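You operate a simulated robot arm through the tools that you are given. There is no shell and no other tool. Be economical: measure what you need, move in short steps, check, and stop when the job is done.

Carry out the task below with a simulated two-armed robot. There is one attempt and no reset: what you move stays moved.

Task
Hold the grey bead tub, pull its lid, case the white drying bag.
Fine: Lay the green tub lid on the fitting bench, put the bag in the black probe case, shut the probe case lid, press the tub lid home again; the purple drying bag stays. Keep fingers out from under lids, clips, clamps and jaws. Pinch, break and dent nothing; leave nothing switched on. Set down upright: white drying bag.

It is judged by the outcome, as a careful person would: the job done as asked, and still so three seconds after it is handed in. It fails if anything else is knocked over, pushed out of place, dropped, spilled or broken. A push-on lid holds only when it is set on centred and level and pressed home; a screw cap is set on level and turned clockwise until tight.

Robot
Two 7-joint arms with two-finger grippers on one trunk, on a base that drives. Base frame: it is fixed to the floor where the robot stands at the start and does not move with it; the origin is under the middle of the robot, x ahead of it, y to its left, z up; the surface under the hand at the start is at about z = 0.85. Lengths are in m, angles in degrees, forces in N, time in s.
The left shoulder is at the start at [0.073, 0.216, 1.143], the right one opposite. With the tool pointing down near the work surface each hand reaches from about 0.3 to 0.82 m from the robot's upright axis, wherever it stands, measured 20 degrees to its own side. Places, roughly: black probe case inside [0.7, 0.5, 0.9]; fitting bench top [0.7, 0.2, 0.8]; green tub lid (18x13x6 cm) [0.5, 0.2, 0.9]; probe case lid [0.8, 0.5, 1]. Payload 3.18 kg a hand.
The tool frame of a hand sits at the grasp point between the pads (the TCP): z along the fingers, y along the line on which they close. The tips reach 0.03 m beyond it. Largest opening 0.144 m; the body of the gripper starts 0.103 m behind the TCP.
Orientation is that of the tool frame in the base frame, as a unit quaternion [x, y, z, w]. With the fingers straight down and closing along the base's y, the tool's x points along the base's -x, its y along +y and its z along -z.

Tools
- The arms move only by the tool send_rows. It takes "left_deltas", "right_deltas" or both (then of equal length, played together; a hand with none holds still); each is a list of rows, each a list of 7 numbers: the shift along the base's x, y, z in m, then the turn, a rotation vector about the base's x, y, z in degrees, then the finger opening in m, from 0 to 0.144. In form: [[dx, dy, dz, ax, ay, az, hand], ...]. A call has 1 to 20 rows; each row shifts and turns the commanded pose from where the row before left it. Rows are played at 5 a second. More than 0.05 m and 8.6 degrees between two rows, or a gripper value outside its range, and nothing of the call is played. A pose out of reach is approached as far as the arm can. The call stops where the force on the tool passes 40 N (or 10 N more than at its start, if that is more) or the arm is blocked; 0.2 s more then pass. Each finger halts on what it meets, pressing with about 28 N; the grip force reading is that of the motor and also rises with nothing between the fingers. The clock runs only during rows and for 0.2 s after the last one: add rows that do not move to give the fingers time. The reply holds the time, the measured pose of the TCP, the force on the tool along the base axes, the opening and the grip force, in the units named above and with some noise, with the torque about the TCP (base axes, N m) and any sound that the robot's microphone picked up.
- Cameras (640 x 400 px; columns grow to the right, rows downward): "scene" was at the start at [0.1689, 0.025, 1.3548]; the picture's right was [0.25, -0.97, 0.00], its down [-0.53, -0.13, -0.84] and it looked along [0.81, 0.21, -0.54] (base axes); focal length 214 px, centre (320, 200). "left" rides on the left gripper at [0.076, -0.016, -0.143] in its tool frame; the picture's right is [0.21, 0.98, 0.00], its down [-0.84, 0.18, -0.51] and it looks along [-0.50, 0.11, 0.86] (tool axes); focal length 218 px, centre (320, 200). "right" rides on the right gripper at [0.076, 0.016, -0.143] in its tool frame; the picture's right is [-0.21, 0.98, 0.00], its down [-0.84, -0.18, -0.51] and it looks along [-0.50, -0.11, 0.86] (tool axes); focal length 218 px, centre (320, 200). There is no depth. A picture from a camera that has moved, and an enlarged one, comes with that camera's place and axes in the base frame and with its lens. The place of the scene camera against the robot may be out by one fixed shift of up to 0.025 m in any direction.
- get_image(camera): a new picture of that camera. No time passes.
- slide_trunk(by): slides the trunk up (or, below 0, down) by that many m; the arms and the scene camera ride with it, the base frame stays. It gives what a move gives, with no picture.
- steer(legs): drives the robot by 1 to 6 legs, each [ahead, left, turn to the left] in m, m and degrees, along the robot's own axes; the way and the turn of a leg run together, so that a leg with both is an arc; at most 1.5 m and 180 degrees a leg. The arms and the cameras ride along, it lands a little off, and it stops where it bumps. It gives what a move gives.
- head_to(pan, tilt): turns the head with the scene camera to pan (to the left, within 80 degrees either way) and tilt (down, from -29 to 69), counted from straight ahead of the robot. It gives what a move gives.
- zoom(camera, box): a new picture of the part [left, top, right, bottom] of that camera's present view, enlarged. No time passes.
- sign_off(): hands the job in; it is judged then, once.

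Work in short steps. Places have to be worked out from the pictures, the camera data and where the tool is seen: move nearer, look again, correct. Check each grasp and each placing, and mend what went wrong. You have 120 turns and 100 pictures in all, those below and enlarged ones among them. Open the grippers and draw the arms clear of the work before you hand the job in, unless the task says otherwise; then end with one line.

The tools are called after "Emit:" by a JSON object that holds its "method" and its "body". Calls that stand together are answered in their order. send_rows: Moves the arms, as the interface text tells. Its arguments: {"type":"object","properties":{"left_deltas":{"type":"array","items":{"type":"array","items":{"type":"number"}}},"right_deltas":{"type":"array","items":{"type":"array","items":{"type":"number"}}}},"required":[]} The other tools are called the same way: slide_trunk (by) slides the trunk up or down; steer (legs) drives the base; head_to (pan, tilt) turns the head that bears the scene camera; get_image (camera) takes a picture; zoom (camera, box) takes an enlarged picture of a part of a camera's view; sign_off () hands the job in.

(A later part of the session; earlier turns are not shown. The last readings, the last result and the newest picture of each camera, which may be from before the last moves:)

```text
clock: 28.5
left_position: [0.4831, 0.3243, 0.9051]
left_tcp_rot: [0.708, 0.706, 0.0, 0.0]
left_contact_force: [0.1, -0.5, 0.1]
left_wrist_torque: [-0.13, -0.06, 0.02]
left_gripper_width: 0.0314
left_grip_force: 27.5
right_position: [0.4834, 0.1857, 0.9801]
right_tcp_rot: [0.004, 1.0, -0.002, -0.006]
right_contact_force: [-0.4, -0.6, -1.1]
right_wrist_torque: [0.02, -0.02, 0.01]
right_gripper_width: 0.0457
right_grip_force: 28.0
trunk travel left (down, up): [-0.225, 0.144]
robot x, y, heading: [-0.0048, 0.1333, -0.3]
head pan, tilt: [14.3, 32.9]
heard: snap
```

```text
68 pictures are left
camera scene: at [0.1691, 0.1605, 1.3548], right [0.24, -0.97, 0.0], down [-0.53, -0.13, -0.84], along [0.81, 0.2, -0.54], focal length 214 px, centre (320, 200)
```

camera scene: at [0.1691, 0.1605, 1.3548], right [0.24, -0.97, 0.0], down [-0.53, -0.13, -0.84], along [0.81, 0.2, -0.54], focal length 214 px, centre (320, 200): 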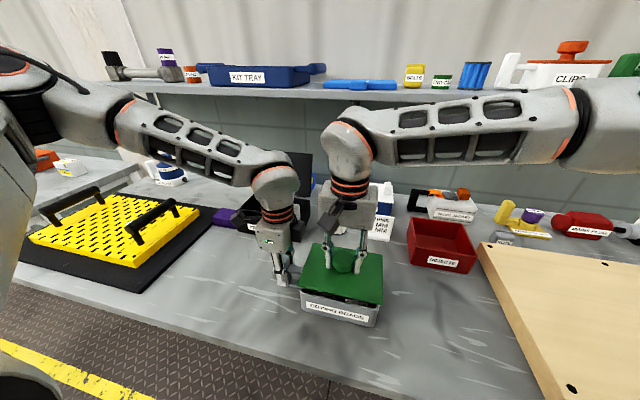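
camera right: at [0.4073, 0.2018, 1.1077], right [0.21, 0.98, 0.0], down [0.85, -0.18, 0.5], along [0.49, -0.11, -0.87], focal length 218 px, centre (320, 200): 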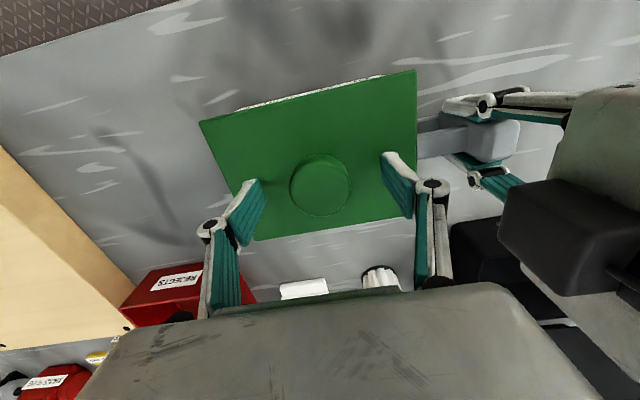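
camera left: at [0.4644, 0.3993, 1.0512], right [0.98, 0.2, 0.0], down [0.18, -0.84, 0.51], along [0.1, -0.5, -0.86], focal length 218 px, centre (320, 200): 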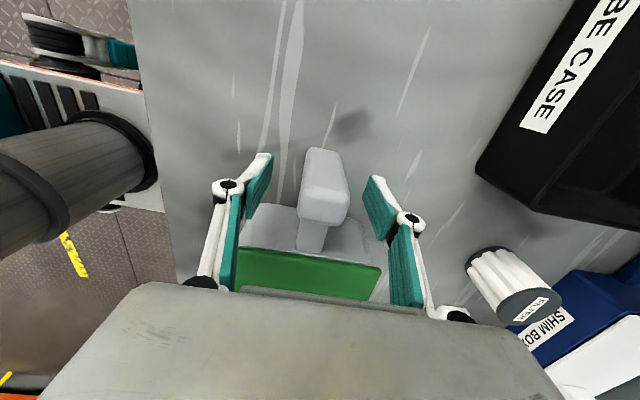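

The lid snapped free and is in hand. I lift a bit more, then move it away to −y.

Emit:
{"method": "send_rows", "body": {"right_deltas": [[0, 0, 0.015, 0, 0, 0, 0.035], [0, -0.005, 0.015, 0, 0, 0, 0.035], [0, -0.02, 0.015, 0, 0, 0, 0.035], [0, -0.03, 0.015, 0, 0, 0, 0.035], [0, -0.035, 0, 0, 0, 0, 0.035], [0, -0.035, 0, 0, 0, 0, 0.035], [0, -0.035, 0, 0, 0, 0, 0.035], [0, -0.035, 0, 0, 0, 0, 0.035], [0, -0.035, 0, 0, 0, 0, 0.035], [0, 0, 0, 0, 0, 0, 0.035]]}}

Emit:
{"method": "get_image", "body": {"camera": "scene"}}

Emit:
{"method": "get_image", "body": {"camera": "right"}}

```text
clock: 30.7
left_position: [0.4814, 0.3239, 0.9049]
left_tcp_rot: [0.708, 0.706, 0.0, -0.001]
left_contact_force: [0.1, 0.9, 1.3]
left_wrist_torque: [0.18, 0.02, -0.01]
left_gripper_width: 0.0314
left_grip_force: 28.3
right_position: [0.4813, -0.0443, 1.0394]
right_tcp_rot: [0.002, 1.0, -0.001, -0.004]
right_contact_force: [0.0, 0.1, -0.1]
right_wrist_torque: [0.02, -0.01, 0.01]
right_gripper_width: 0.0459
right_grip_force: 28.0
trunk travel left (down, up): [-0.225, 0.144]
robot x, y, heading: [0.002, 0.135, -0.4]
head pan, tilt: [14.3, 32.9]
```

```text
67 pictures are left
camera scene: at [0.1691, 0.1608, 1.3548], right [0.24, -0.97, 0.0], down [-0.53, -0.13, -0.84], along [0.81, 0.2, -0.54], focal length 214 px, centre (320, 200)
```

scene: 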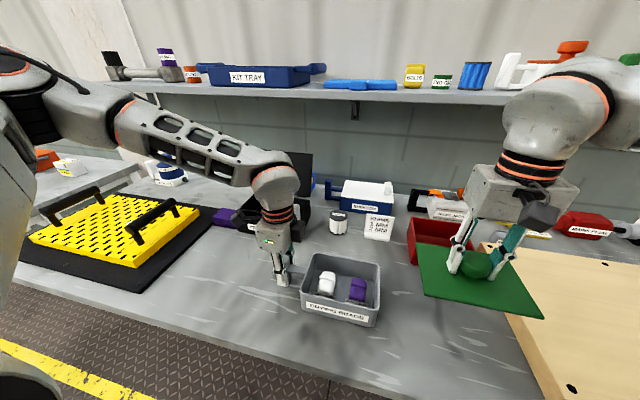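

```text
66 pictures are left
camera right: at [0.4065, -0.0276, 1.1828], right [0.21, 0.98, -0.01], down [0.85, -0.18, 0.5], along [0.49, -0.11, -0.87], focal length 218 px, centre (320, 200)
```

right: 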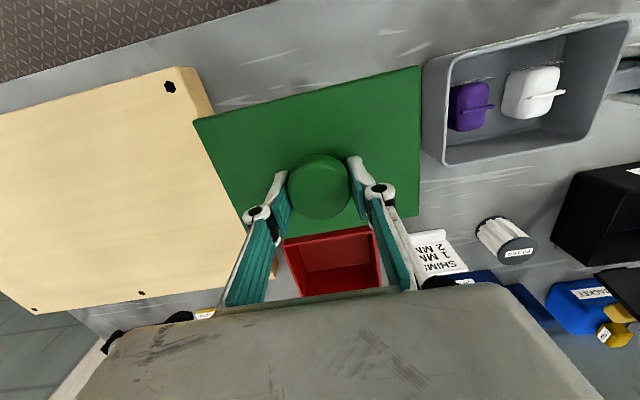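

The tub is open: white and purple bags inside. I lower the lid at about (0.475, −0.045), between tub and board, slowly near the bench.

Emit:
{"method": "send_rows", "body": {"right_deltas": [[-0.006, 0, -0.03, 0, 0, 0, 0.035], [0, 0, -0.03, 0, 0, 0, 0.035], [0, 0, -0.03, 0, 0, 0, 0.035], [0, 0, -0.012, 0, 0, 0, 0.035], [0, 0, -0.005, 0, 0, 0, 0.035]]}}

Emit:
{"method": "zoom", "body": {"camera": "scene", "box": [280, 200, 540, 370]}}

```text
clock: 31.9
left_position: [0.482, 0.3242, 0.9049]
left_tcp_rot: [0.708, 0.706, -0.001, 0.0]
left_contact_force: [-0.1, 0.4, 0.2]
left_wrist_torque: [0.13, 0.02, 0.01]
left_gripper_width: 0.0315
left_grip_force: 27.7
right_position: [0.4782, -0.0436, 0.9342]
right_tcp_rot: [0.004, 1.0, -0.002, -0.004]
right_contact_force: [0.5, -0.4, -0.8]
right_wrist_torque: [0.0, 0.02, -0.01]
right_gripper_width: 0.0458
right_grip_force: 27.7
trunk travel left (down, up): [-0.225, 0.144]
robot x, y, heading: [-0.0004, 0.1353, -0.3]
head pan, tilt: [14.3, 32.9]
```

```text
2.35 times, centred on (410, 285) of scene
camera zoom: at [0.1691, 0.1604, 1.3548], right [0.24, -0.97, 0.0], down [-0.53, -0.13, -0.84], along [0.81, 0.2, -0.54], focal length 505 px, centre (108, 0)
```

zoom: 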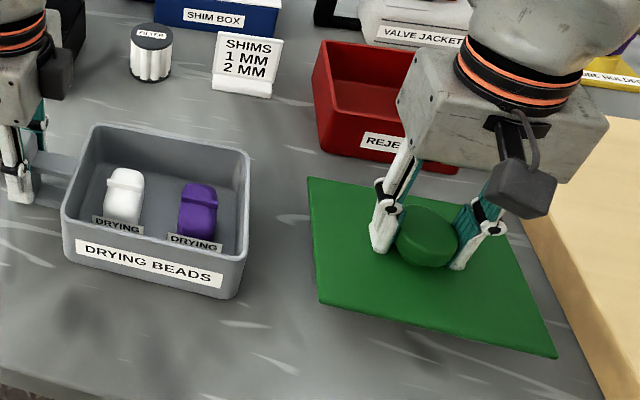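

Clear of the red box and the board. I lower in 4 mm steps until contact.

Emit:
{"method": "send_rows", "body": {"right_deltas": [[0, 0, -0.006, 0, 0, 0, 0.035], [0, 0, -0.004, 0, 0, 0, 0.035], [0, 0, -0.004, 0, 0, 0, 0.035]]}}

```text
clock: 32.7
left_position: [0.4834, 0.3248, 0.9053]
left_tcp_rot: [0.708, 0.706, -0.001, -0.001]
left_contact_force: [0.5, 0.2, 0.3]
left_wrist_torque: [-0.06, -0.04, 0.05]
left_gripper_width: 0.0314
left_grip_force: 27.7
right_position: [0.4782, -0.0427, 0.9201]
right_tcp_rot: [0.003, 1.0, -0.001, -0.004]
right_contact_force: [-0.2, -0.1, -1.5]
right_wrist_torque: [0.01, -0.02, -0.01]
right_gripper_width: 0.046
right_grip_force: 28.2
trunk travel left (down, up): [-0.225, 0.144]
robot x, y, heading: [0.0023, 0.14, -0.2]
head pan, tilt: [14.3, 32.9]
```

No contact yet; I continue down in small steps.

Emit:
{"method": "send_rows", "body": {"right_deltas": [[0, 0, -0.004, 0, 0, 0, 0.035], [0, 0, -0.004, 0, 0, 0, 0.035], [0, 0, -0.003, 0, 0, 0, 0.035], [0, 0, -0.003, 0, 0, 0, 0.035]]}}

Emit:
{"method": "zoom", "body": {"camera": "scene", "box": [280, 200, 540, 370]}}

```text
clock: 33.7
left_position: [0.482, 0.324, 0.9063]
left_tcp_rot: [0.708, 0.706, -0.002, -0.001]
left_contact_force: [-0.3, -1.3, -0.5]
left_wrist_torque: [-0.03, 0.02, -0.01]
left_gripper_width: 0.0318
left_grip_force: 27.8
right_position: [0.4775, -0.0448, 0.9058]
right_tcp_rot: [0.004, 1.0, -0.002, -0.005]
right_contact_force: [0.1, -0.9, -0.5]
right_wrist_torque: [-0.02, -0.02, 0.01]
right_gripper_width: 0.0462
right_grip_force: 28.2
trunk travel left (down, up): [-0.225, 0.144]
robot x, y, heading: [-0.0017, 0.1375, -0.2]
head pan, tilt: [14.3, 32.9]
```

```text
2.35 times, centred on (410, 285) of scene
camera zoom: at [0.1691, 0.1604, 1.3548], right [0.24, -0.97, 0.0], down [-0.53, -0.13, -0.84], along [0.81, 0.2, -0.54], focal length 505 px, centre (108, 0)
```

zoom: 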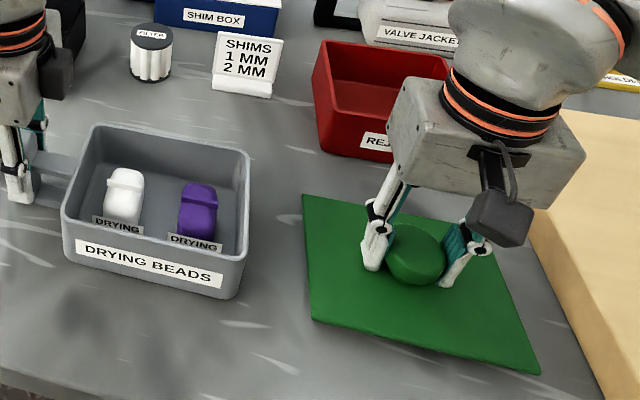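

Still no contact. I go on down.

Emit:
{"method": "send_rows", "body": {"right_deltas": [[0, 0, -0.004, 0, 0, 0, 0.035], [0, 0, -0.003, 0, 0, 0, 0.035], [0, 0, -0.003, 0, 0, 0, 0.035], [0, 0, -0.003, 0, 0, 0, 0.035], [0, 0, -0.003, 0, 0, 0, 0.035]]}}

```text
clock: 35.0
left_position: [0.4805, 0.3236, 0.9055]
left_tcp_rot: [0.709, 0.706, 0.0, -0.001]
left_contact_force: [-0.2, 1.0, -1.9]
left_wrist_torque: [0.32, 0.02, -0.02]
left_gripper_width: 0.0318
left_grip_force: 27.9
right_position: [0.4801, -0.0446, 0.8956]
right_tcp_rot: [0.005, 1.0, 0.0, 0.0]
right_contact_force: [-5.6, -3.2, 23.3]
right_wrist_torque: [-0.36, 0.28, -0.14]
right_gripper_width: 0.0459
right_grip_force: 27.6
trunk travel left (down, up): [-0.225, 0.144]
robot x, y, heading: [0.0034, 0.1377, -0.4]
head pan, tilt: [14.3, 32.9]
stopped in row 5 (right hand): the force on the tool passed its limit at 42 N (the readings are from after the stop); the commanded pose is now the measured one
```

Contact: the lid is on the bench. I release and rise.

Emit:
{"method": "send_rows", "body": {"right_deltas": [[0, 0, 0, 0, 0, 0, 0.05], [0, 0, 0, 0, 0, 0, 0.08], [0, 0, 0, 0, 0, 0, 0.08], [0, 0, 0.02, 0, 0, 0, 0.08], [0, 0, 0.04, 0, 0, 0, 0.08], [0, 0, 0.045, 0, 0, 0, 0.08], [0, 0, 0.045, 0, 0, 0, 0.08]]}}

Emit:
{"method": "get_image", "body": {"camera": "right"}}

Emit:
{"method": "zoom", "body": {"camera": "scene", "box": [280, 200, 540, 370]}}

```text
clock: 36.6
left_position: [0.4817, 0.3248, 0.9051]
left_tcp_rot: [0.709, 0.706, 0.0, -0.001]
left_contact_force: [-1.0, 2.4, 5.6]
left_wrist_torque: [-0.35, -0.23, -0.15]
left_gripper_width: 0.0316
left_grip_force: 28.6
right_position: [0.481, -0.0446, 1.0442]
right_tcp_rot: [0.004, 1.0, 0.0, -0.002]
right_contact_force: [-0.2, -0.3, 0.2]
right_wrist_torque: [0.0, 0.05, 0.02]
right_gripper_width: 0.0801
right_grip_force: 0.2
trunk travel left (down, up): [-0.225, 0.144]
robot x, y, heading: [-0.0029, 0.1365, -0.4]
head pan, tilt: [14.3, 32.9]
```

```text
63 pictures are left
camera right: at [0.4046, -0.0281, 1.188], right [0.22, 0.98, 0.0], down [0.84, -0.19, 0.5], along [0.49, -0.11, -0.86], focal length 218 px, centre (320, 200)
```

right: 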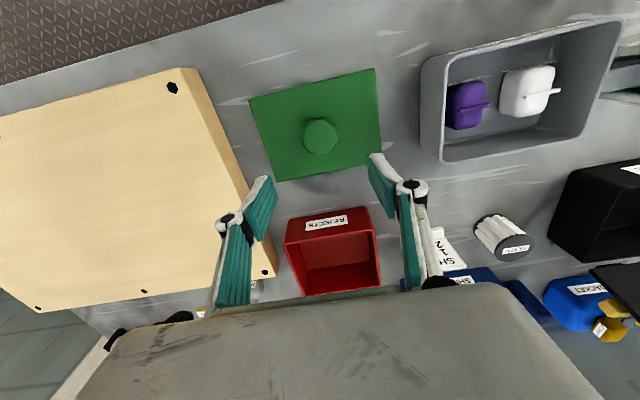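

```text
2.35 times, centred on (410, 285) of scene
camera zoom: at [0.1685, 0.1605, 1.3548], right [0.24, -0.97, 0.0], down [-0.53, -0.13, -0.84], along [0.81, 0.2, -0.54], focal length 505 px, centre (108, 0)
```

zoom: 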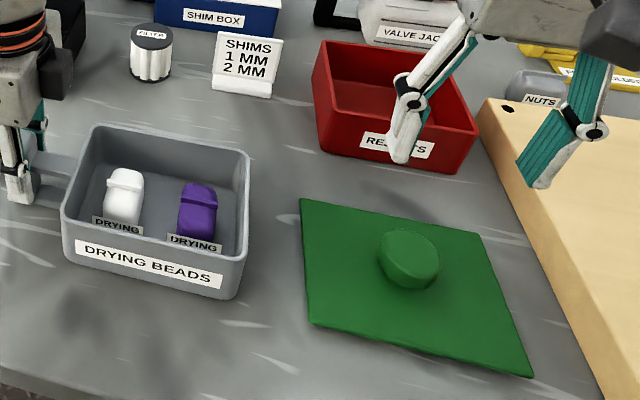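

The lid lies flat on the bench. I zoom on the bags to choose the grasp.

Emit:
{"method": "zoom", "body": {"camera": "right", "box": [410, 20, 640, 170]}}

Emit:
{"method": "zoom", "body": {"camera": "scene", "box": [295, 245, 385, 325]}}

```text
2.67 times, centred on (525, 95) of right
camera zoom: at [0.4046, -0.0281, 1.188], right [0.22, 0.98, 0.0], down [0.84, -0.19, 0.5], along [0.49, -0.11, -0.86], focal length 582 px, centre (-227, 480)
```

zoom: 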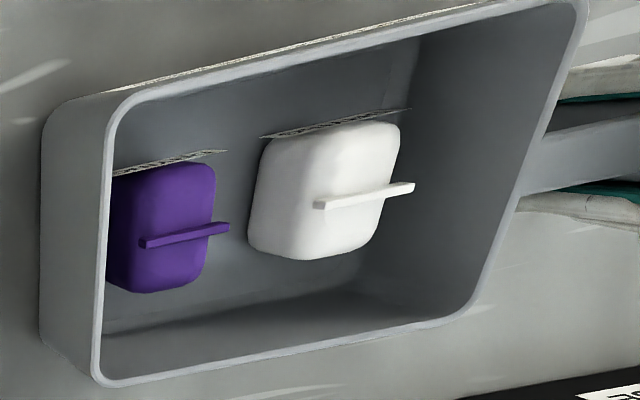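

```text
5.00 times, centred on (340, 285) of scene
camera zoom: at [0.1685, 0.1605, 1.3548], right [0.24, -0.97, 0.0], down [-0.53, -0.13, -0.84], along [0.81, 0.2, -0.54], focal length 1072 px, centre (220, -225)
```

zoom: 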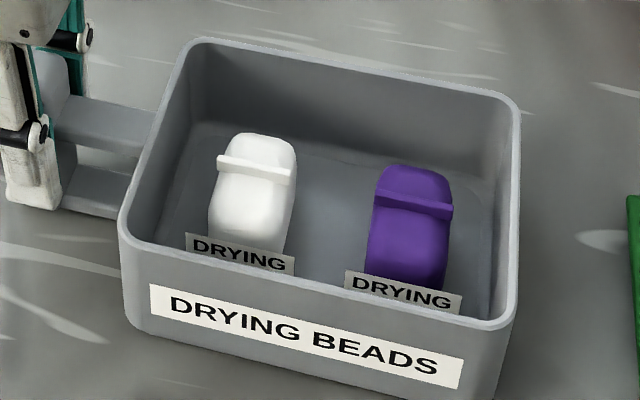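

Each bag has a thin fin on top along y; best gripped closing along x. I release the handle, raise both hands, and drive 0.1 m right so the left hand reaches at this yaw.

Emit:
{"method": "send_rows", "body": {"left_deltas": [[0, 0, 0, 0, 0, 0, 0.05], [0, 0, 0, 0, 0, 0, 0.08], [0, 0, 0, 0, 0, 0, 0.08], [0, 0, 0.04, 0, 0, 0, 0.08], [0, 0, 0.04, 0, 0, 0, 0.08], [0, 0, 0.04, 0, 0, 0, 0.08], [0, 0, 0.04, 0, 0, 0, 0.08]], "right_deltas": [[0, 0, 0.03, 0, 0, 0, 0.08], [0, 0, 0.03, 0, 0, 0, 0.08], [-0.02, -0.02, 0.03, 0, 0, 0, 0.08], [-0.02, -0.02, 0.02, 0, 0, 0, 0.08], [-0.02, -0.02, 0, 0, 0, 0, 0.08], [-0.02, -0.02, 0, 0, 0, 0, 0.08], [0, -0.02, 0, 0, 0, 0, 0.08]]}}

Emit:
{"method": "steer", "body": {"legs": [[0, -0.1, 0]]}}

Emit:
{"method": "get_image", "body": {"camera": "left"}}

```text
clock: 38.2
left_position: [0.4804, 0.3243, 1.0657]
left_tcp_rot: [0.71, 0.704, -0.001, 0.0]
left_contact_force: [0.7, -0.2, -0.7]
left_wrist_torque: [0.03, 0.01, -0.02]
left_gripper_width: 0.0801
left_grip_force: 0.0
right_position: [0.3991, -0.1471, 1.1533]
right_tcp_rot: [0.005, 1.0, -0.001, -0.002]
right_contact_force: [0.0, 0.6, 0.0]
right_wrist_torque: [0.02, 0.0, -0.02]
right_gripper_width: 0.08
right_grip_force: 0.0
trunk travel left (down, up): [-0.225, 0.144]
robot x, y, heading: [-0.0025, 0.137, -0.1]
head pan, tilt: [14.3, 32.9]
```

```text
clock: 39.8
left_position: [0.4807, 0.222, 1.0661]
left_tcp_rot: [0.708, 0.707, -0.001, 0.0]
left_contact_force: [0.2, 0.6, -0.5]
left_wrist_torque: [-0.01, -0.01, -0.01]
left_gripper_width: 0.08
left_grip_force: 0.0
right_position: [0.3996, -0.2488, 1.1535]
right_tcp_rot: [0.004, 1.0, 0.0, -0.002]
right_contact_force: [0.7, -0.8, 0.2]
right_wrist_torque: [-0.01, -0.01, -0.03]
right_gripper_width: 0.0801
right_grip_force: 0.1
trunk travel left (down, up): [-0.225, 0.144]
robot x, y, heading: [-0.0041, 0.0328, -0.3]
head pan, tilt: [14.3, 32.9]
```

```text
59 pictures are left
camera left: at [0.4638, 0.2987, 1.2088], right [0.98, 0.2, 0.0], down [0.18, -0.84, 0.51], along [0.1, -0.5, -0.86], focal length 218 px, centre (320, 200)
```

left: 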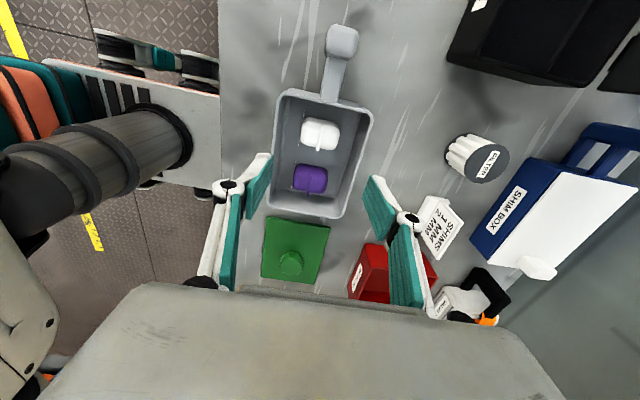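

I zoom on the white bag from above.

Emit:
{"method": "zoom", "body": {"camera": "left", "box": [270, 80, 390, 220]}}

```text
2.86 times, centred on (330, 150) of left
camera zoom: at [0.4638, 0.2987, 1.2088], right [0.98, 0.2, 0.0], down [0.18, -0.84, 0.51], along [0.1, -0.5, -0.86], focal length 624 px, centre (291, 343)
```

zoom: 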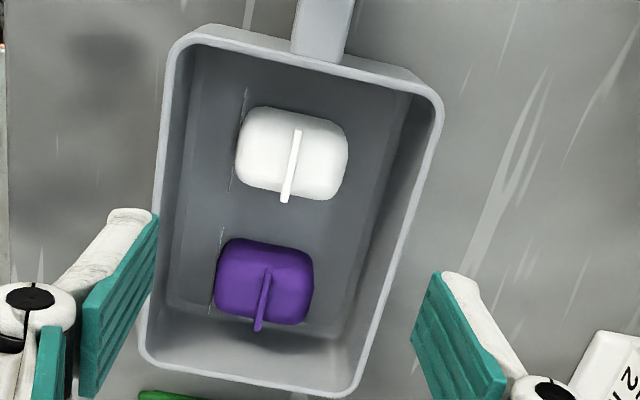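

The white fin triangulates to about (0.480, 0.2205, 0.908). I descend to TCP 0.955 with a 0.05 opening and check.

Emit:
{"method": "send_rows", "body": {"left_deltas": [[0, -0.001, -0.04, 0, 0, 0, 0.06], [0, 0, -0.04, 0, 0, 0, 0.05], [0, 0, -0.03, 0, 0, 0, 0.05], [0, 0, 0, 0, 0, 0, 0.05]]}}

Emit:
{"method": "zoom", "body": {"camera": "left", "box": [220, 70, 420, 250]}}

Emit:
{"method": "get_image", "body": {"camera": "scene"}}

```text
clock: 40.8
left_position: [0.4804, 0.2209, 0.953]
left_tcp_rot: [0.709, 0.705, 0.0, 0.0]
left_contact_force: [-0.5, -0.4, 0.2]
left_wrist_torque: [-0.01, 0.0, 0.0]
left_gripper_width: 0.0499
left_grip_force: 0.0
right_position: [0.3998, -0.249, 1.1546]
right_tcp_rot: [0.005, 1.0, 0.0, -0.001]
right_contact_force: [-0.2, -0.4, 0.3]
right_wrist_torque: [0.0, -0.03, -0.01]
right_gripper_width: 0.0801
right_grip_force: 0.0
trunk travel left (down, up): [-0.225, 0.144]
robot x, y, heading: [-0.0003, 0.03, -0.4]
head pan, tilt: [14.3, 32.9]
```

```text
2.22 times, centred on (320, 160) of left
camera zoom: at [0.4628, 0.2975, 1.0961], right [0.98, 0.2, 0.0], down [0.18, -0.84, 0.51], along [0.1, -0.5, -0.86], focal length 485 px, centre (320, 289)
```

zoom: 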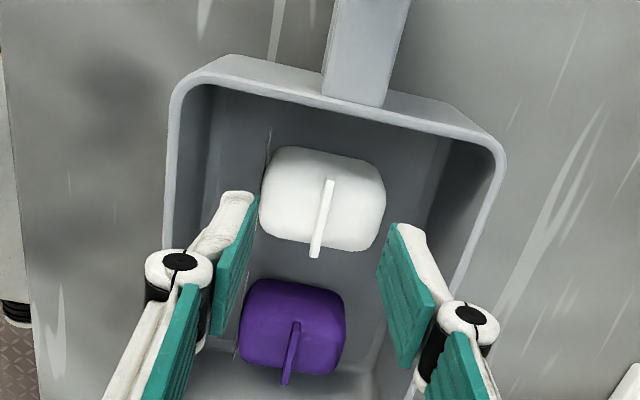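

```text
56 pictures are left
camera scene: at [0.168, 0.0577, 1.3549], right [0.24, -0.97, 0.0], down [-0.53, -0.13, -0.84], along [0.81, 0.2, -0.54], focal length 214 px, centre (320, 200)
```

scene: 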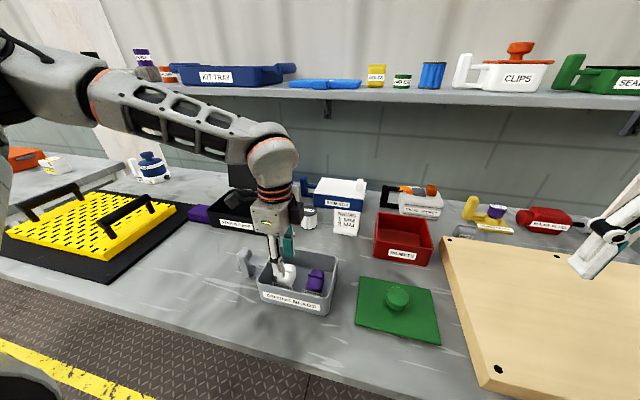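

Refined fin centre (0.479, 0.219, 0.90). I lower to TCP 0.921 and close on the fin.

Emit:
{"method": "send_rows", "body": {"left_deltas": [[-0.001, -0.002, -0.012, 0, 0, 0, 0.05], [0, 0, -0.01, 0, 0, 0, 0.05], [0, 0, -0.01, 0, 0, 0, 0.04], [0, 0, 0, 0, 0, 0, 0.03]]}}

Emit:
{"method": "zoom", "body": {"camera": "left", "box": [220, 70, 420, 250]}}

Emit:
{"method": "zoom", "body": {"camera": "scene", "box": [240, 230, 350, 320]}}

```text
clock: 41.8
left_position: [0.4789, 0.2177, 0.9294]
left_tcp_rot: [0.708, 0.706, 0.0, 0.004]
left_contact_force: [-7.5, 3.7, 30.4]
left_wrist_torque: [0.19, 0.74, 0.08]
left_gripper_width: 0.033
left_grip_force: 1.3
right_position: [0.3986, -0.2488, 1.1545]
right_tcp_rot: [0.004, 1.0, 0.0, -0.001]
right_contact_force: [0.0, -0.1, -0.1]
right_wrist_torque: [0.0, 0.04, 0.01]
right_gripper_width: 0.08
right_grip_force: 0.1
trunk travel left (down, up): [-0.225, 0.144]
robot x, y, heading: [0.003, 0.0352, -0.1]
head pan, tilt: [14.3, 32.9]
stopped in row 4 (left hand): the force on the tool passed its limit at 45 N (the readings are from after the stop); the commanded pose is now the measured one
```

```text
2.22 times, centred on (320, 160) of left
camera zoom: at [0.4615, 0.295, 1.0716], right [0.98, 0.21, 0.0], down [0.18, -0.84, 0.51], along [0.11, -0.5, -0.86], focal length 485 px, centre (320, 289)
```

zoom: 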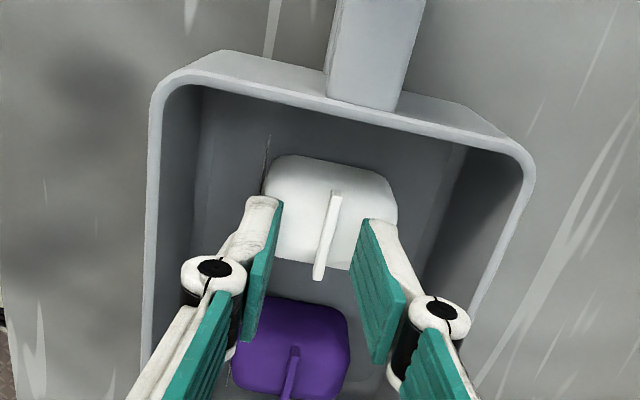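

```text
4.44 times, centred on (295, 275) of scene
camera zoom: at [0.1667, 0.0579, 1.3552], right [0.24, -0.97, 0.0], down [-0.53, -0.13, -0.84], along [0.81, 0.2, -0.54], focal length 953 px, centre (431, -133)
```

zoom: 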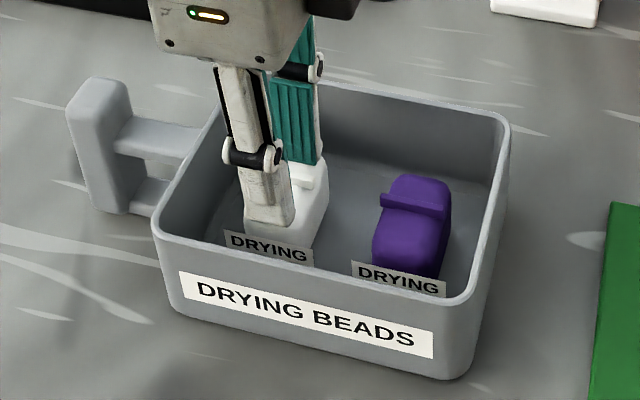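

Tips touched the bag's rounded top (so top ≈ 0.90). I rise 6 mm and close on the fin.

Emit:
{"method": "send_rows", "body": {"left_deltas": [[0, 0, 0.006, 0, 0, 0, 0.04], [0, 0, 0, 0, 0, 0, 0.025], [0, 0, 0, 0, 0, 0, 0.01], [0, 0, 0, 0, 0, 0, 0.0], [0, 0, 0, 0, 0, 0, 0.0]]}}

Emit:
{"method": "zoom", "body": {"camera": "left", "box": [220, 70, 420, 250]}}

Emit:
{"method": "zoom", "body": {"camera": "scene", "box": [240, 230, 350, 320]}}

```text
clock: 43.0
left_position: [0.4805, 0.2189, 0.9317]
left_tcp_rot: [0.708, 0.706, 0.0, 0.002]
left_contact_force: [-0.1, -0.1, -0.6]
left_wrist_torque: [-0.01, -0.02, 0.01]
left_gripper_width: 0.0
left_grip_force: 28.1
right_position: [0.3991, -0.2491, 1.1536]
right_tcp_rot: [0.004, 1.0, -0.001, -0.002]
right_contact_force: [0.7, -0.3, -0.7]
right_wrist_torque: [-0.01, -0.01, 0.0]
right_gripper_width: 0.0801
right_grip_force: 0.0
trunk travel left (down, up): [-0.225, 0.144]
robot x, y, heading: [0.0021, 0.0346, -0.3]
head pan, tilt: [14.3, 32.9]
```

```text
2.22 times, centred on (320, 160) of left
camera zoom: at [0.4629, 0.2958, 1.0742], right [0.98, 0.21, 0.0], down [0.18, -0.84, 0.51], along [0.11, -0.5, -0.86], focal length 485 px, centre (320, 289)
```

zoom: 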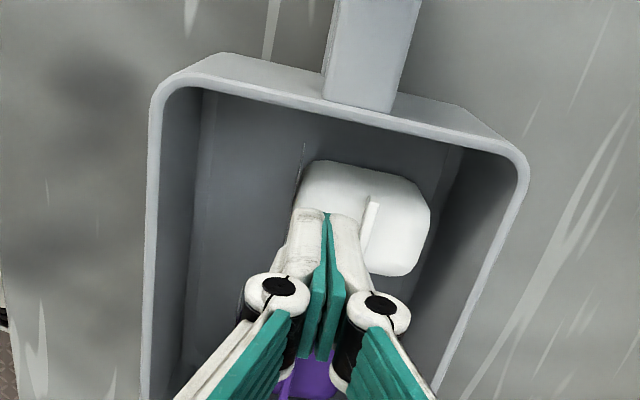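

```text
4.44 times, centred on (295, 275) of scene
camera zoom: at [0.1684, 0.058, 1.3547], right [0.24, -0.97, 0.0], down [-0.53, -0.13, -0.84], along [0.81, 0.2, -0.54], focal length 953 px, centre (431, -133)
```

zoom: 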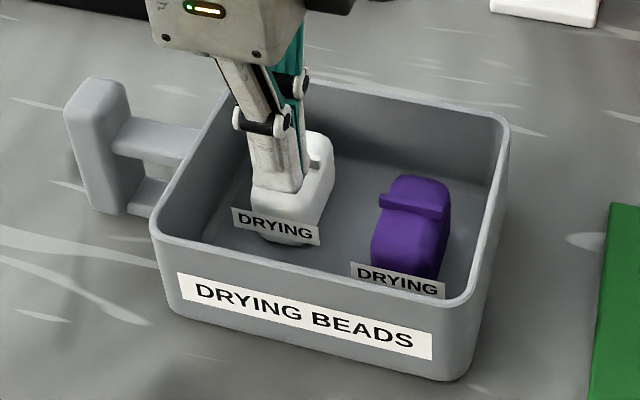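

The fingers closed empty and the fin now lies on the +x side of the right finger. I open slightly, rise and look.

Emit:
{"method": "send_rows", "body": {"left_deltas": [[0, 0, 0.01, 0, 0, 0, 0.0], [0, 0, 0.02, 0, 0, 0, 0.02], [0, 0, 0.04, 0, 0, 0, 0.05], [0, 0, 0.03, 0, 0, 0, 0.06]]}}

Emit:
{"method": "zoom", "body": {"camera": "left", "box": [250, 70, 410, 230]}}

Emit:
{"method": "zoom", "body": {"camera": "scene", "box": [240, 230, 350, 320]}}

```text
clock: 44.0
left_position: [0.4809, 0.2185, 1.0329]
left_tcp_rot: [0.708, 0.706, -0.001, 0.002]
left_contact_force: [-0.4, 0.1, -0.2]
left_wrist_torque: [-0.05, -0.04, 0.01]
left_gripper_width: 0.06
left_grip_force: 0.1
right_position: [0.3998, -0.2483, 1.154]
right_tcp_rot: [0.004, 1.0, 0.0, -0.002]
right_contact_force: [-1.0, 0.5, 0.0]
right_wrist_torque: [0.01, -0.04, -0.03]
right_gripper_width: 0.0801
right_grip_force: 0.1
trunk travel left (down, up): [-0.225, 0.144]
robot x, y, heading: [-0.0035, 0.0321, -0.4]
head pan, tilt: [14.3, 32.9]
```

```text
2.50 times, centred on (330, 150) of left
camera zoom: at [0.463, 0.2943, 1.1753], right [0.98, 0.21, 0.0], down [0.18, -0.84, 0.51], along [0.1, -0.5, -0.86], focal length 546 px, centre (295, 325)
```

zoom: 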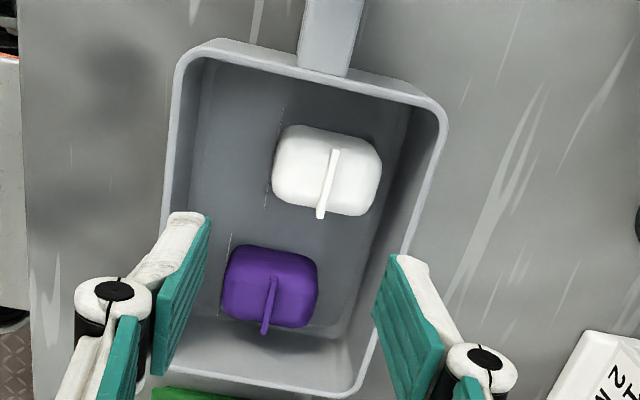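

```text
4.44 times, centred on (295, 275) of scene
camera zoom: at [0.168, 0.0578, 1.3548], right [0.24, -0.97, 0.0], down [-0.53, -0.13, -0.84], along [0.81, 0.2, -0.54], focal length 953 px, centre (431, -133)
```

zoom: 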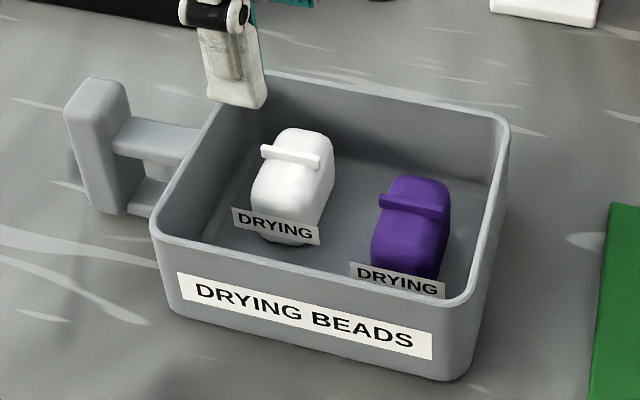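

The bag only slid ~1.5 cm toward +x, still upright and square. The fin is low, so I'll grip the body closing along y instead (about 47 mm wide, ~24 mm free each side). I raise and turn the left hand back to yaw 0 over (0.495, 0.22).

Emit:
{"method": "send_rows", "body": {"left_deltas": [[0, 0, 0.03, 0, 0, 8.2, 0.062], [0, 0, 0.03, 0, 0, 8.2, 0.062], [0.002, 0, 0.01, 0, 0, 8.2, 0.062], [0.002, 0, 0, 0, 0, 8.2, 0.062], [0.002, 0, 0, 0, 0, 8.2, 0.062], [0.002, 0, 0, 0, 0, 8.2, 0.062], [0.002, 0, 0, 0, 0, 8.2, 0.062], [0.002, 0, 0, 0, 0, 8.2, 0.062], [0.002, 0, 0, 0, 0, 8.2, 0.062], [0, 0, 0, 0, 0, 8.2, 0.062], [0, 0, 0, 0, 0, 8.0, 0.062], [0, 0, -0.03, 0, 0, 0, 0.062], [0, 0, -0.03, 0, 0, 0, 0.062]]}}

Emit:
{"method": "get_image", "body": {"camera": "left"}}

```text
clock: 46.8
left_position: [0.5441, 0.2775, 1.1431]
left_tcp_rot: [0.002, 1.0, 0.002, 0.001]
left_contact_force: [0.2, 0.4, 0.2]
left_wrist_torque: [0.0, 0.03, 0.02]
left_gripper_width: 0.0621
left_grip_force: 0.0
left hand out of reach, approached as far as the arm can: row 7, 8, 10, 11, 12, 13
right_position: [0.3986, -0.2479, 1.1544]
right_tcp_rot: [0.004, 1.0, 0.0, -0.002]
right_contact_force: [0.3, 0.2, -0.2]
right_wrist_torque: [0.01, 0.03, 0.01]
right_gripper_width: 0.0801
right_grip_force: 0.1
trunk travel left (down, up): [-0.225, 0.144]
robot x, y, heading: [0.0013, 0.0328, -0.3]
head pan, tilt: [14.3, 32.9]
```

```text
49 pictures are left
camera left: at [0.4663, 0.2622, 1.2845], right [-0.2, 0.98, 0.0], down [0.84, 0.17, 0.51], along [0.5, 0.11, -0.86], focal length 218 px, centre (320, 200)
```

left: 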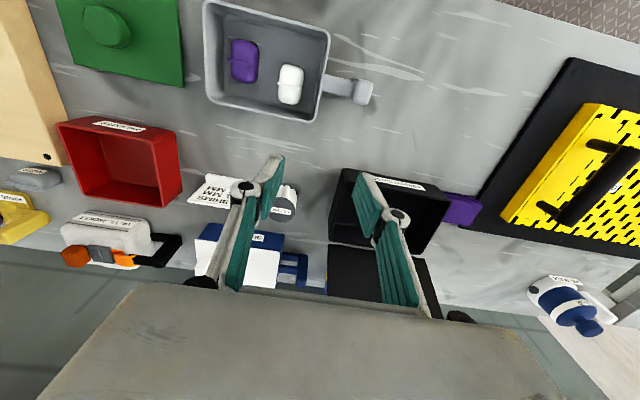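

Orientation is right but the hand drifted; I move it over the bag and lower to 1.0.

Emit:
{"method": "send_rows", "body": {"left_deltas": [[-0.012, -0.015, -0.02, 0, 0, 0, 0.062], [-0.012, -0.015, -0.02, 0, 0, 0, 0.062], [-0.012, -0.015, -0.03, 0, 0, 0, 0.062], [-0.012, -0.0125, -0.03, 0, 0, 0, 0.062], [0, 0, -0.03, 0, 0, 0, 0.062], [0, 0, 0, 0, 0, 0, 0.062]]}}

Emit:
{"method": "get_image", "body": {"camera": "left"}}

```text
clock: 48.2
left_position: [0.5458, 0.2728, 1.1431]
left_tcp_rot: [0.001, 1.0, 0.002, 0.001]
left_contact_force: [-0.9, 0.1, 1.1]
left_wrist_torque: [0.02, -0.02, 0.0]
left_gripper_width: 0.0624
left_grip_force: 0.0
left hand out of reach, approached as far as the arm can: row 1, 2, 3, 4, 5
right_position: [0.3991, -0.2476, 1.1536]
right_tcp_rot: [0.003, 1.0, 0.0, -0.002]
right_contact_force: [0.0, -0.4, 0.1]
right_wrist_torque: [0.0, -0.01, 0.0]
right_gripper_width: 0.0801
right_grip_force: 0.0
trunk travel left (down, up): [-0.225, 0.144]
robot x, y, heading: [-0.0017, 0.035, -0.2]
head pan, tilt: [14.3, 32.9]
```

```text
48 pictures are left
camera left: at [0.4674, 0.2569, 1.2861], right [-0.2, 0.98, 0.0], down [0.84, 0.17, 0.51], along [0.5, 0.11, -0.86], focal length 218 px, centre (320, 200)
```

left: 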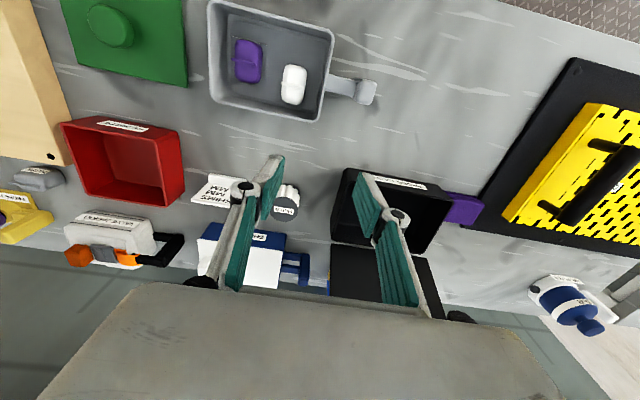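

The arm is in an awkward posture at a joint limit. I go outward to +y and back, near its starting posture, to free it.

Emit:
{"method": "send_rows", "body": {"left_deltas": [[-0.02, 0.03, 0.02, 0, 0, 0, 0.062], [-0.02, 0.03, 0.02, 0, 0, 0, 0.062], [-0.02, 0.03, 0.02, 0, 0, 0, 0.062], [-0.02, 0.03, 0.0, 0, 0, 0, 0.062], [-0.02, 0.03, 0.0, 0, 0, 0, 0.062], [-0.02, 0, 0, 0, 0, 0, 0.062], [-0.02, 0, 0, 0, 0, 0, 0.062], [0, 0, 0, 0, 0, 0, 0.062]]}}

```text
clock: 50.0
left_position: [0.4022, 0.4261, 1.2054]
left_tcp_rot: [0.001, 1.0, 0.0, 0.0]
left_contact_force: [0.4, 0.0, -0.1]
left_wrist_torque: [0.05, 0.08, 0.01]
left_gripper_width: 0.0621
left_grip_force: 0.2
right_position: [0.4005, -0.2483, 1.1522]
right_tcp_rot: [0.003, 1.0, 0.0, -0.002]
right_contact_force: [0.3, -0.4, -0.2]
right_wrist_torque: [0.0, 0.02, -0.01]
right_gripper_width: 0.0799
right_grip_force: 0.1
trunk travel left (down, up): [-0.225, 0.144]
robot x, y, heading: [-0.0004, 0.0314, -0.4]
head pan, tilt: [14.3, 32.9]
```

Free again. I approach the bag from here: inward to (0.495, 0.22) while lowering to ~1.05.

Emit:
{"method": "send_rows", "body": {"left_deltas": [[0.01, -0.02, -0.03, 0, 0, 0, 0.062], [0.01, -0.025, -0.03, 0, 0, 0, 0.062], [0.012, -0.025, -0.03, 0, 0, 0, 0.062], [0.012, -0.027, -0.02, 0, 0, 0, 0.062], [0.012, -0.027, -0.02, 0, 0, 0, 0.062], [0.012, -0.027, -0.01, 0, 0, 0, 0.062], [0.012, -0.027, -0.01, 0, 0, 0, 0.062], [0.013, -0.027, 0, 0, 0, 0, 0.062], [0, 0, 0, 0, 0, 0, 0.062]]}}

Emit:
{"method": "get_image", "body": {"camera": "left"}}

```text
clock: 52.0
left_position: [0.5225, 0.2678, 1.1539]
left_tcp_rot: [0.002, 1.0, 0.001, 0.001]
left_contact_force: [-0.9, 0.1, 0.2]
left_wrist_torque: [-0.01, -0.02, -0.05]
left_gripper_width: 0.0619
left_grip_force: 0.1
left hand out of reach, approached as far as the arm can: row 3, 4, 5, 6, 7, 8
right_position: [0.3989, -0.2473, 1.1552]
right_tcp_rot: [0.003, 1.0, 0.0, -0.002]
right_contact_force: [-0.3, 0.2, -0.3]
right_wrist_torque: [-0.02, 0.01, 0.01]
right_gripper_width: 0.0801
right_grip_force: 0.1
trunk travel left (down, up): [-0.225, 0.144]
robot x, y, heading: [-0.0035, 0.0325, -0.2]
head pan, tilt: [14.3, 32.9]
```

```text
47 pictures are left
camera left: at [0.4431, 0.2517, 1.296], right [-0.21, 0.98, 0.0], down [0.84, 0.18, 0.51], along [0.5, 0.11, -0.86], focal length 218 px, centre (320, 200)
```

left: 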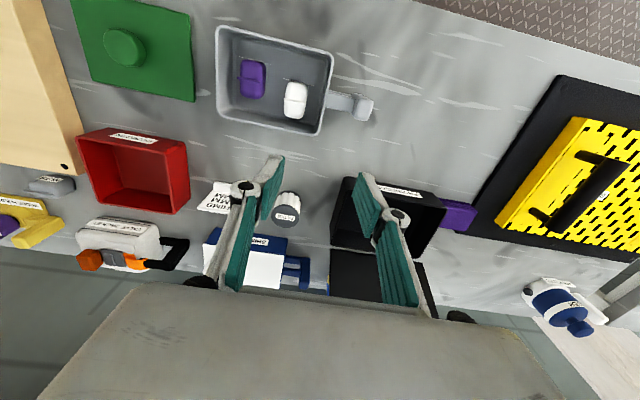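

The left arm keeps hitting limits here. The right hand works well at yaw 0, so I'll use it for the bag: park the left hand near its start pose, then drive 0.2 m left.

Emit:
{"method": "send_rows", "body": {"left_deltas": [[-0.02, 0.03, 0.02, 0, 0, 0, 0.062], [-0.02, 0.03, 0.02, 0, 0, 0, 0.062], [-0.02, 0.03, 0.02, 0, 0, 0, 0.062], [-0.02, 0.03, 0.02, 0, 0, 0, 0.062], [-0.03, 0.03, 0.02, 0, 0, 0, 0.062], [-0.03, 0.02, 0.02, 0, 0, 0, 0.062], [-0.03, 0.02, 0.02, 0, 0, 0, 0.062], [0, 0, 0, 0, 0, 0, 0.062]], "right_deltas": [[0.015, 0.03, 0, 0, 0, 0, 0.062], [0.015, 0.03, 0, 0, 0, 0, 0.062], [0.015, 0.03, 0, 0, 0, 0, 0.062], [0.015, 0.03, 0, 0, 0, 0, 0.062], [0.015, 0.03, 0, 0, 0, 0, 0.062], [0.01, 0.03, 0, 0, 0, 0, 0.062], [0.01, 0.03, 0, 0, 0, 0, 0.062], [0, 0, 0, 0, 0, 0, 0.062]]}}

Emit:
{"method": "steer", "body": {"legs": [[0, 0.2, 0]]}}

Emit:
{"method": "get_image", "body": {"camera": "right"}}

```text
clock: 53.8
left_position: [0.3473, 0.4603, 1.2927]
left_tcp_rot: [0.002, 1.0, 0.0, 0.001]
left_contact_force: [0.5, -0.3, -0.6]
left_wrist_torque: [0.01, 0.03, 0.0]
left_gripper_width: 0.0619
left_grip_force: 0.0
right_position: [0.497, -0.0415, 1.149]
right_tcp_rot: [0.004, 1.0, -0.001, -0.002]
right_contact_force: [0.1, 0.3, -1.2]
right_wrist_torque: [0.01, 0.04, 0.01]
right_gripper_width: 0.0619
right_grip_force: 0.0
trunk travel left (down, up): [-0.225, 0.144]
robot x, y, heading: [-0.0034, 0.029, -0.3]
head pan, tilt: [14.3, 32.9]
```

```text
clock: 56.1
left_position: [0.3472, 0.6601, 1.2922]
left_tcp_rot: [0.0, 1.0, 0.001, 0.002]
left_contact_force: [0.2, 0.5, 0.4]
left_wrist_torque: [0.02, -0.01, 0.01]
left_gripper_width: 0.0622
left_grip_force: 0.0
right_position: [0.4966, 0.1604, 1.1512]
right_tcp_rot: [0.003, 1.0, 0.0, -0.002]
right_contact_force: [0.2, 0.3, -0.7]
right_wrist_torque: [-0.01, -0.01, -0.01]
right_gripper_width: 0.0621
right_grip_force: 0.0
trunk travel left (down, up): [-0.225, 0.144]
robot x, y, heading: [0.0004, 0.2294, -0.1]
head pan, tilt: [14.3, 32.9]
```

```text
46 pictures are left
camera right: at [0.4202, 0.1761, 1.2936], right [0.21, 0.98, 0.0], down [0.84, -0.18, 0.5], along [0.49, -0.11, -0.86], focal length 218 px, centre (320, 200)
```

right: 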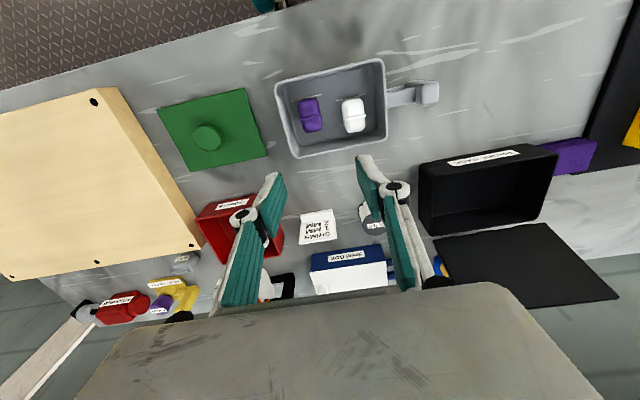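

I move the right hand over the white bag at z ≈1.0 and look.

Emit:
{"method": "send_rows", "body": {"right_deltas": [[0, 0.02, -0.03, 0, 0, 0, 0.062], [-0.001, 0.02, -0.03, 0, 0, 0, 0.062], [0, 0.02, -0.03, 0, 0, 0, 0.062], [0, 0, -0.03, 0, 0, 0, 0.062], [0, 0, -0.03, 0, 0, 0, 0.062], [0, 0, 0, 0, 0, 0, 0.062]]}}

Emit:
{"method": "zoom", "body": {"camera": "right", "box": [210, 70, 430, 250]}}

```text
clock: 57.5
left_position: [0.3461, 0.6595, 1.293]
left_tcp_rot: [0.0, 1.0, 0.001, 0.002]
left_contact_force: [0.3, 0.3, 0.6]
left_wrist_torque: [0.03, 0.0, 0.03]
left_gripper_width: 0.0621
left_grip_force: 0.1
right_position: [0.4935, 0.218, 1.0005]
right_tcp_rot: [0.003, 1.0, 0.001, -0.001]
right_contact_force: [-0.6, 0.5, 0.1]
right_wrist_torque: [-0.01, 0.01, -0.01]
right_gripper_width: 0.0623
right_grip_force: 0.1
trunk travel left (down, up): [-0.225, 0.144]
robot x, y, heading: [0.0013, 0.2281, -0.3]
head pan, tilt: [14.3, 32.9]
```

```text
2.22 times, centred on (320, 160) of right
camera zoom: at [0.4184, 0.2347, 1.1441], right [0.21, 0.98, 0.0], down [0.84, -0.18, 0.51], along [0.49, -0.11, -0.86], focal length 485 px, centre (320, 289)
```

zoom: 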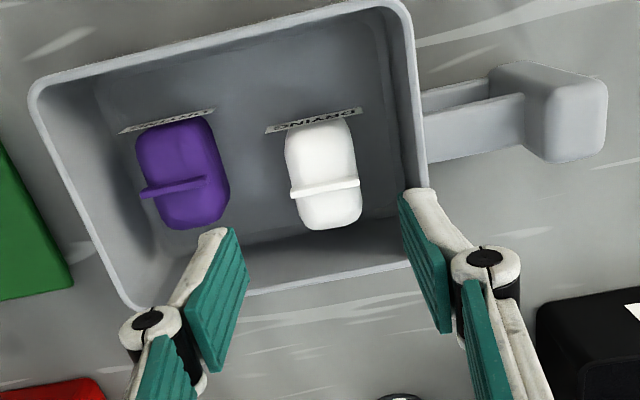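

Bag centre (0.497, 0.219), about 40 mm wide; the +y rim is near 0.26. I narrow to 0.052, aim at y 0.2175 and descend in steps to TCP 0.93.

Emit:
{"method": "send_rows", "body": {"right_deltas": [[0.003, -0.0005, -0.02, 0, 0, 0, 0.052], [0, 0, -0.02, 0, 0, 0, 0.052], [0, 0, -0.015, 0, 0, 0, 0.052], [0, 0, -0.015, 0, 0, 0, 0.052], [0, 0, 0, 0, 0, 0, 0.052]]}}

Emit:
{"method": "zoom", "body": {"camera": "right", "box": [210, 70, 430, 250]}}

Emit:
{"method": "get_image", "body": {"camera": "scene"}}

```text
clock: 58.8
left_position: [0.3471, 0.6598, 1.2913]
left_tcp_rot: [0.0, 1.0, 0.001, 0.002]
left_contact_force: [-0.1, 0.6, 0.2]
left_wrist_torque: [0.02, -0.03, -0.01]
left_gripper_width: 0.0619
left_grip_force: 0.0
right_position: [0.4971, 0.2194, 0.9301]
right_tcp_rot: [0.003, 1.0, 0.001, -0.001]
right_contact_force: [0.2, -0.5, 0.3]
right_wrist_torque: [0.01, -0.01, -0.02]
right_gripper_width: 0.0518
right_grip_force: 0.0
trunk travel left (down, up): [-0.225, 0.144]
robot x, y, heading: [0.0009, 0.2325, 0.1]
head pan, tilt: [14.3, 32.9]
```

```text
2.22 times, centred on (320, 160) of right
camera zoom: at [0.4221, 0.2365, 1.0737], right [0.21, 0.98, 0.0], down [0.84, -0.18, 0.51], along [0.49, -0.11, -0.86], focal length 485 px, centre (320, 289)
```

zoom: 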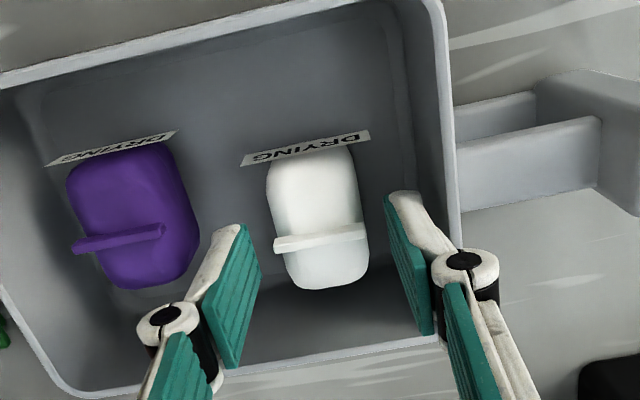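

```text
43 pictures are left
camera scene: at [0.1686, 0.2566, 1.3548], right [0.25, -0.97, 0.0], down [-0.53, -0.13, -0.84], along [0.81, 0.21, -0.54], focal length 214 px, centre (320, 200)
```

scene: 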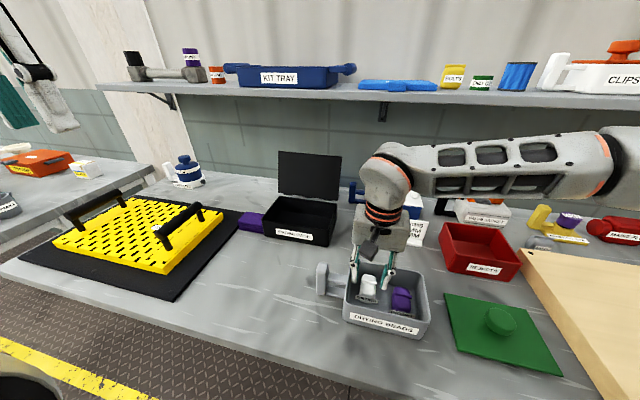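

Bag centred between the fingers, no contact. I lower 16 mm more and close gently.

Emit:
{"method": "send_rows", "body": {"right_deltas": [[0, 0, -0.006, 0, 0, 0, 0.052], [0, 0, -0.005, 0, 0, 0, 0.052], [0, 0, -0.005, 0, 0, 0, 0.052], [0, 0, 0, 0, 0, 0, 0.045], [0, 0, 0, 0, 0, 0, 0.038], [0, 0, 0, 0, 0, 0, 0.034], [0, 0, 0, 0, 0, 0, 0.034]]}}

Emit:
{"method": "zoom", "body": {"camera": "right", "box": [210, 70, 430, 250]}}

```text
clock: 60.4
left_position: [0.3468, 0.6591, 1.2917]
left_tcp_rot: [0.001, 1.0, 0.002, 0.002]
left_contact_force: [0.2, 0.1, 0.9]
left_wrist_torque: [-0.01, 0.01, 0.0]
left_gripper_width: 0.062
left_grip_force: 0.2
right_position: [0.4967, 0.2192, 0.9143]
right_tcp_rot: [0.001, 1.0, 0.0, -0.002]
right_contact_force: [0.9, -1.0, -0.8]
right_wrist_torque: [-0.02, -0.01, 0.03]
right_gripper_width: 0.035
right_grip_force: 28.3
trunk travel left (down, up): [-0.225, 0.144]
robot x, y, heading: [-0.0001, 0.2325, -0.0]
head pan, tilt: [14.3, 32.9]
```

```text
2.22 times, centred on (320, 160) of right
camera zoom: at [0.4216, 0.2355, 1.0577], right [0.21, 0.98, 0.0], down [0.84, -0.18, 0.5], along [0.49, -0.11, -0.86], focal length 485 px, centre (320, 289)
```

zoom: 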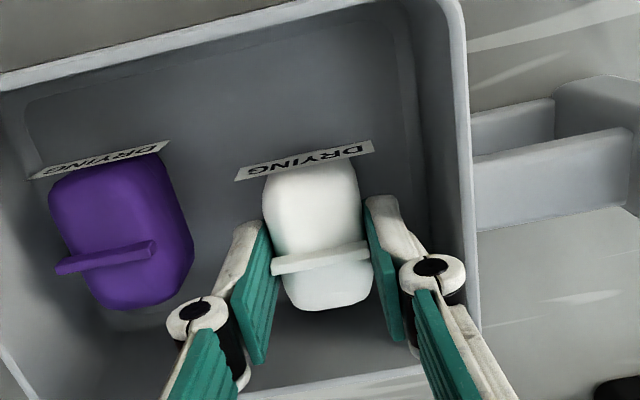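

Gripped at 35 mm. I lift slowly and check.

Emit:
{"method": "send_rows", "body": {"right_deltas": [[0, 0, 0.01, 0, 0, 0, 0.032], [0, 0, 0.02, 0, 0, 0, 0.032], [0, 0, 0.03, 0, 0, 0, 0.032], [0, 0, 0.04, 0, 0, 0, 0.032], [0, 0, 0.04, 0, 0, 0, 0.032]]}}

Emit:
{"method": "get_image", "body": {"camera": "right"}}

Emit:
{"method": "get_image", "body": {"camera": "scene"}}

```text
clock: 61.5
left_position: [0.3467, 0.6605, 1.2909]
left_tcp_rot: [0.0, 1.0, 0.0, 0.002]
left_contact_force: [0.1, -1.0, 0.4]
left_wrist_torque: [0.0, 0.0, 0.0]
left_gripper_width: 0.062
left_grip_force: 0.2
right_position: [0.4967, 0.2167, 1.0577]
right_tcp_rot: [0.002, 1.0, 0.0, -0.002]
right_contact_force: [-0.4, 1.0, -1.2]
right_wrist_torque: [0.01, -0.05, -0.03]
right_gripper_width: 0.0353
right_grip_force: 28.6
trunk travel left (down, up): [-0.225, 0.144]
robot x, y, heading: [0.0, 0.2256, -0.4]
head pan, tilt: [14.3, 32.9]
```

```text
41 pictures are left
camera right: at [0.4213, 0.234, 1.2018], right [0.21, 0.98, 0.0], down [0.84, -0.18, 0.51], along [0.49, -0.11, -0.86], focal length 218 px, centre (320, 200)
```

right: 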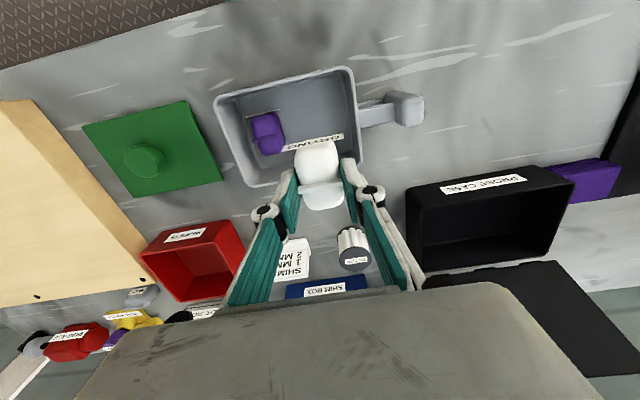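

```text
40 pictures are left
camera scene: at [0.168, 0.2567, 1.3549], right [0.25, -0.97, 0.0], down [-0.53, -0.13, -0.84], along [0.81, 0.21, -0.54], focal length 214 px, centre (320, 200)
```

scene: 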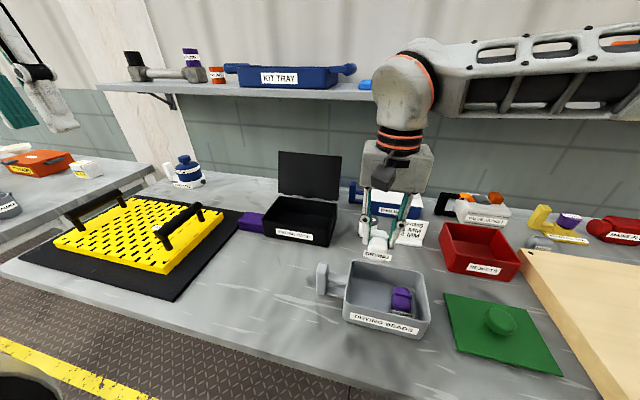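

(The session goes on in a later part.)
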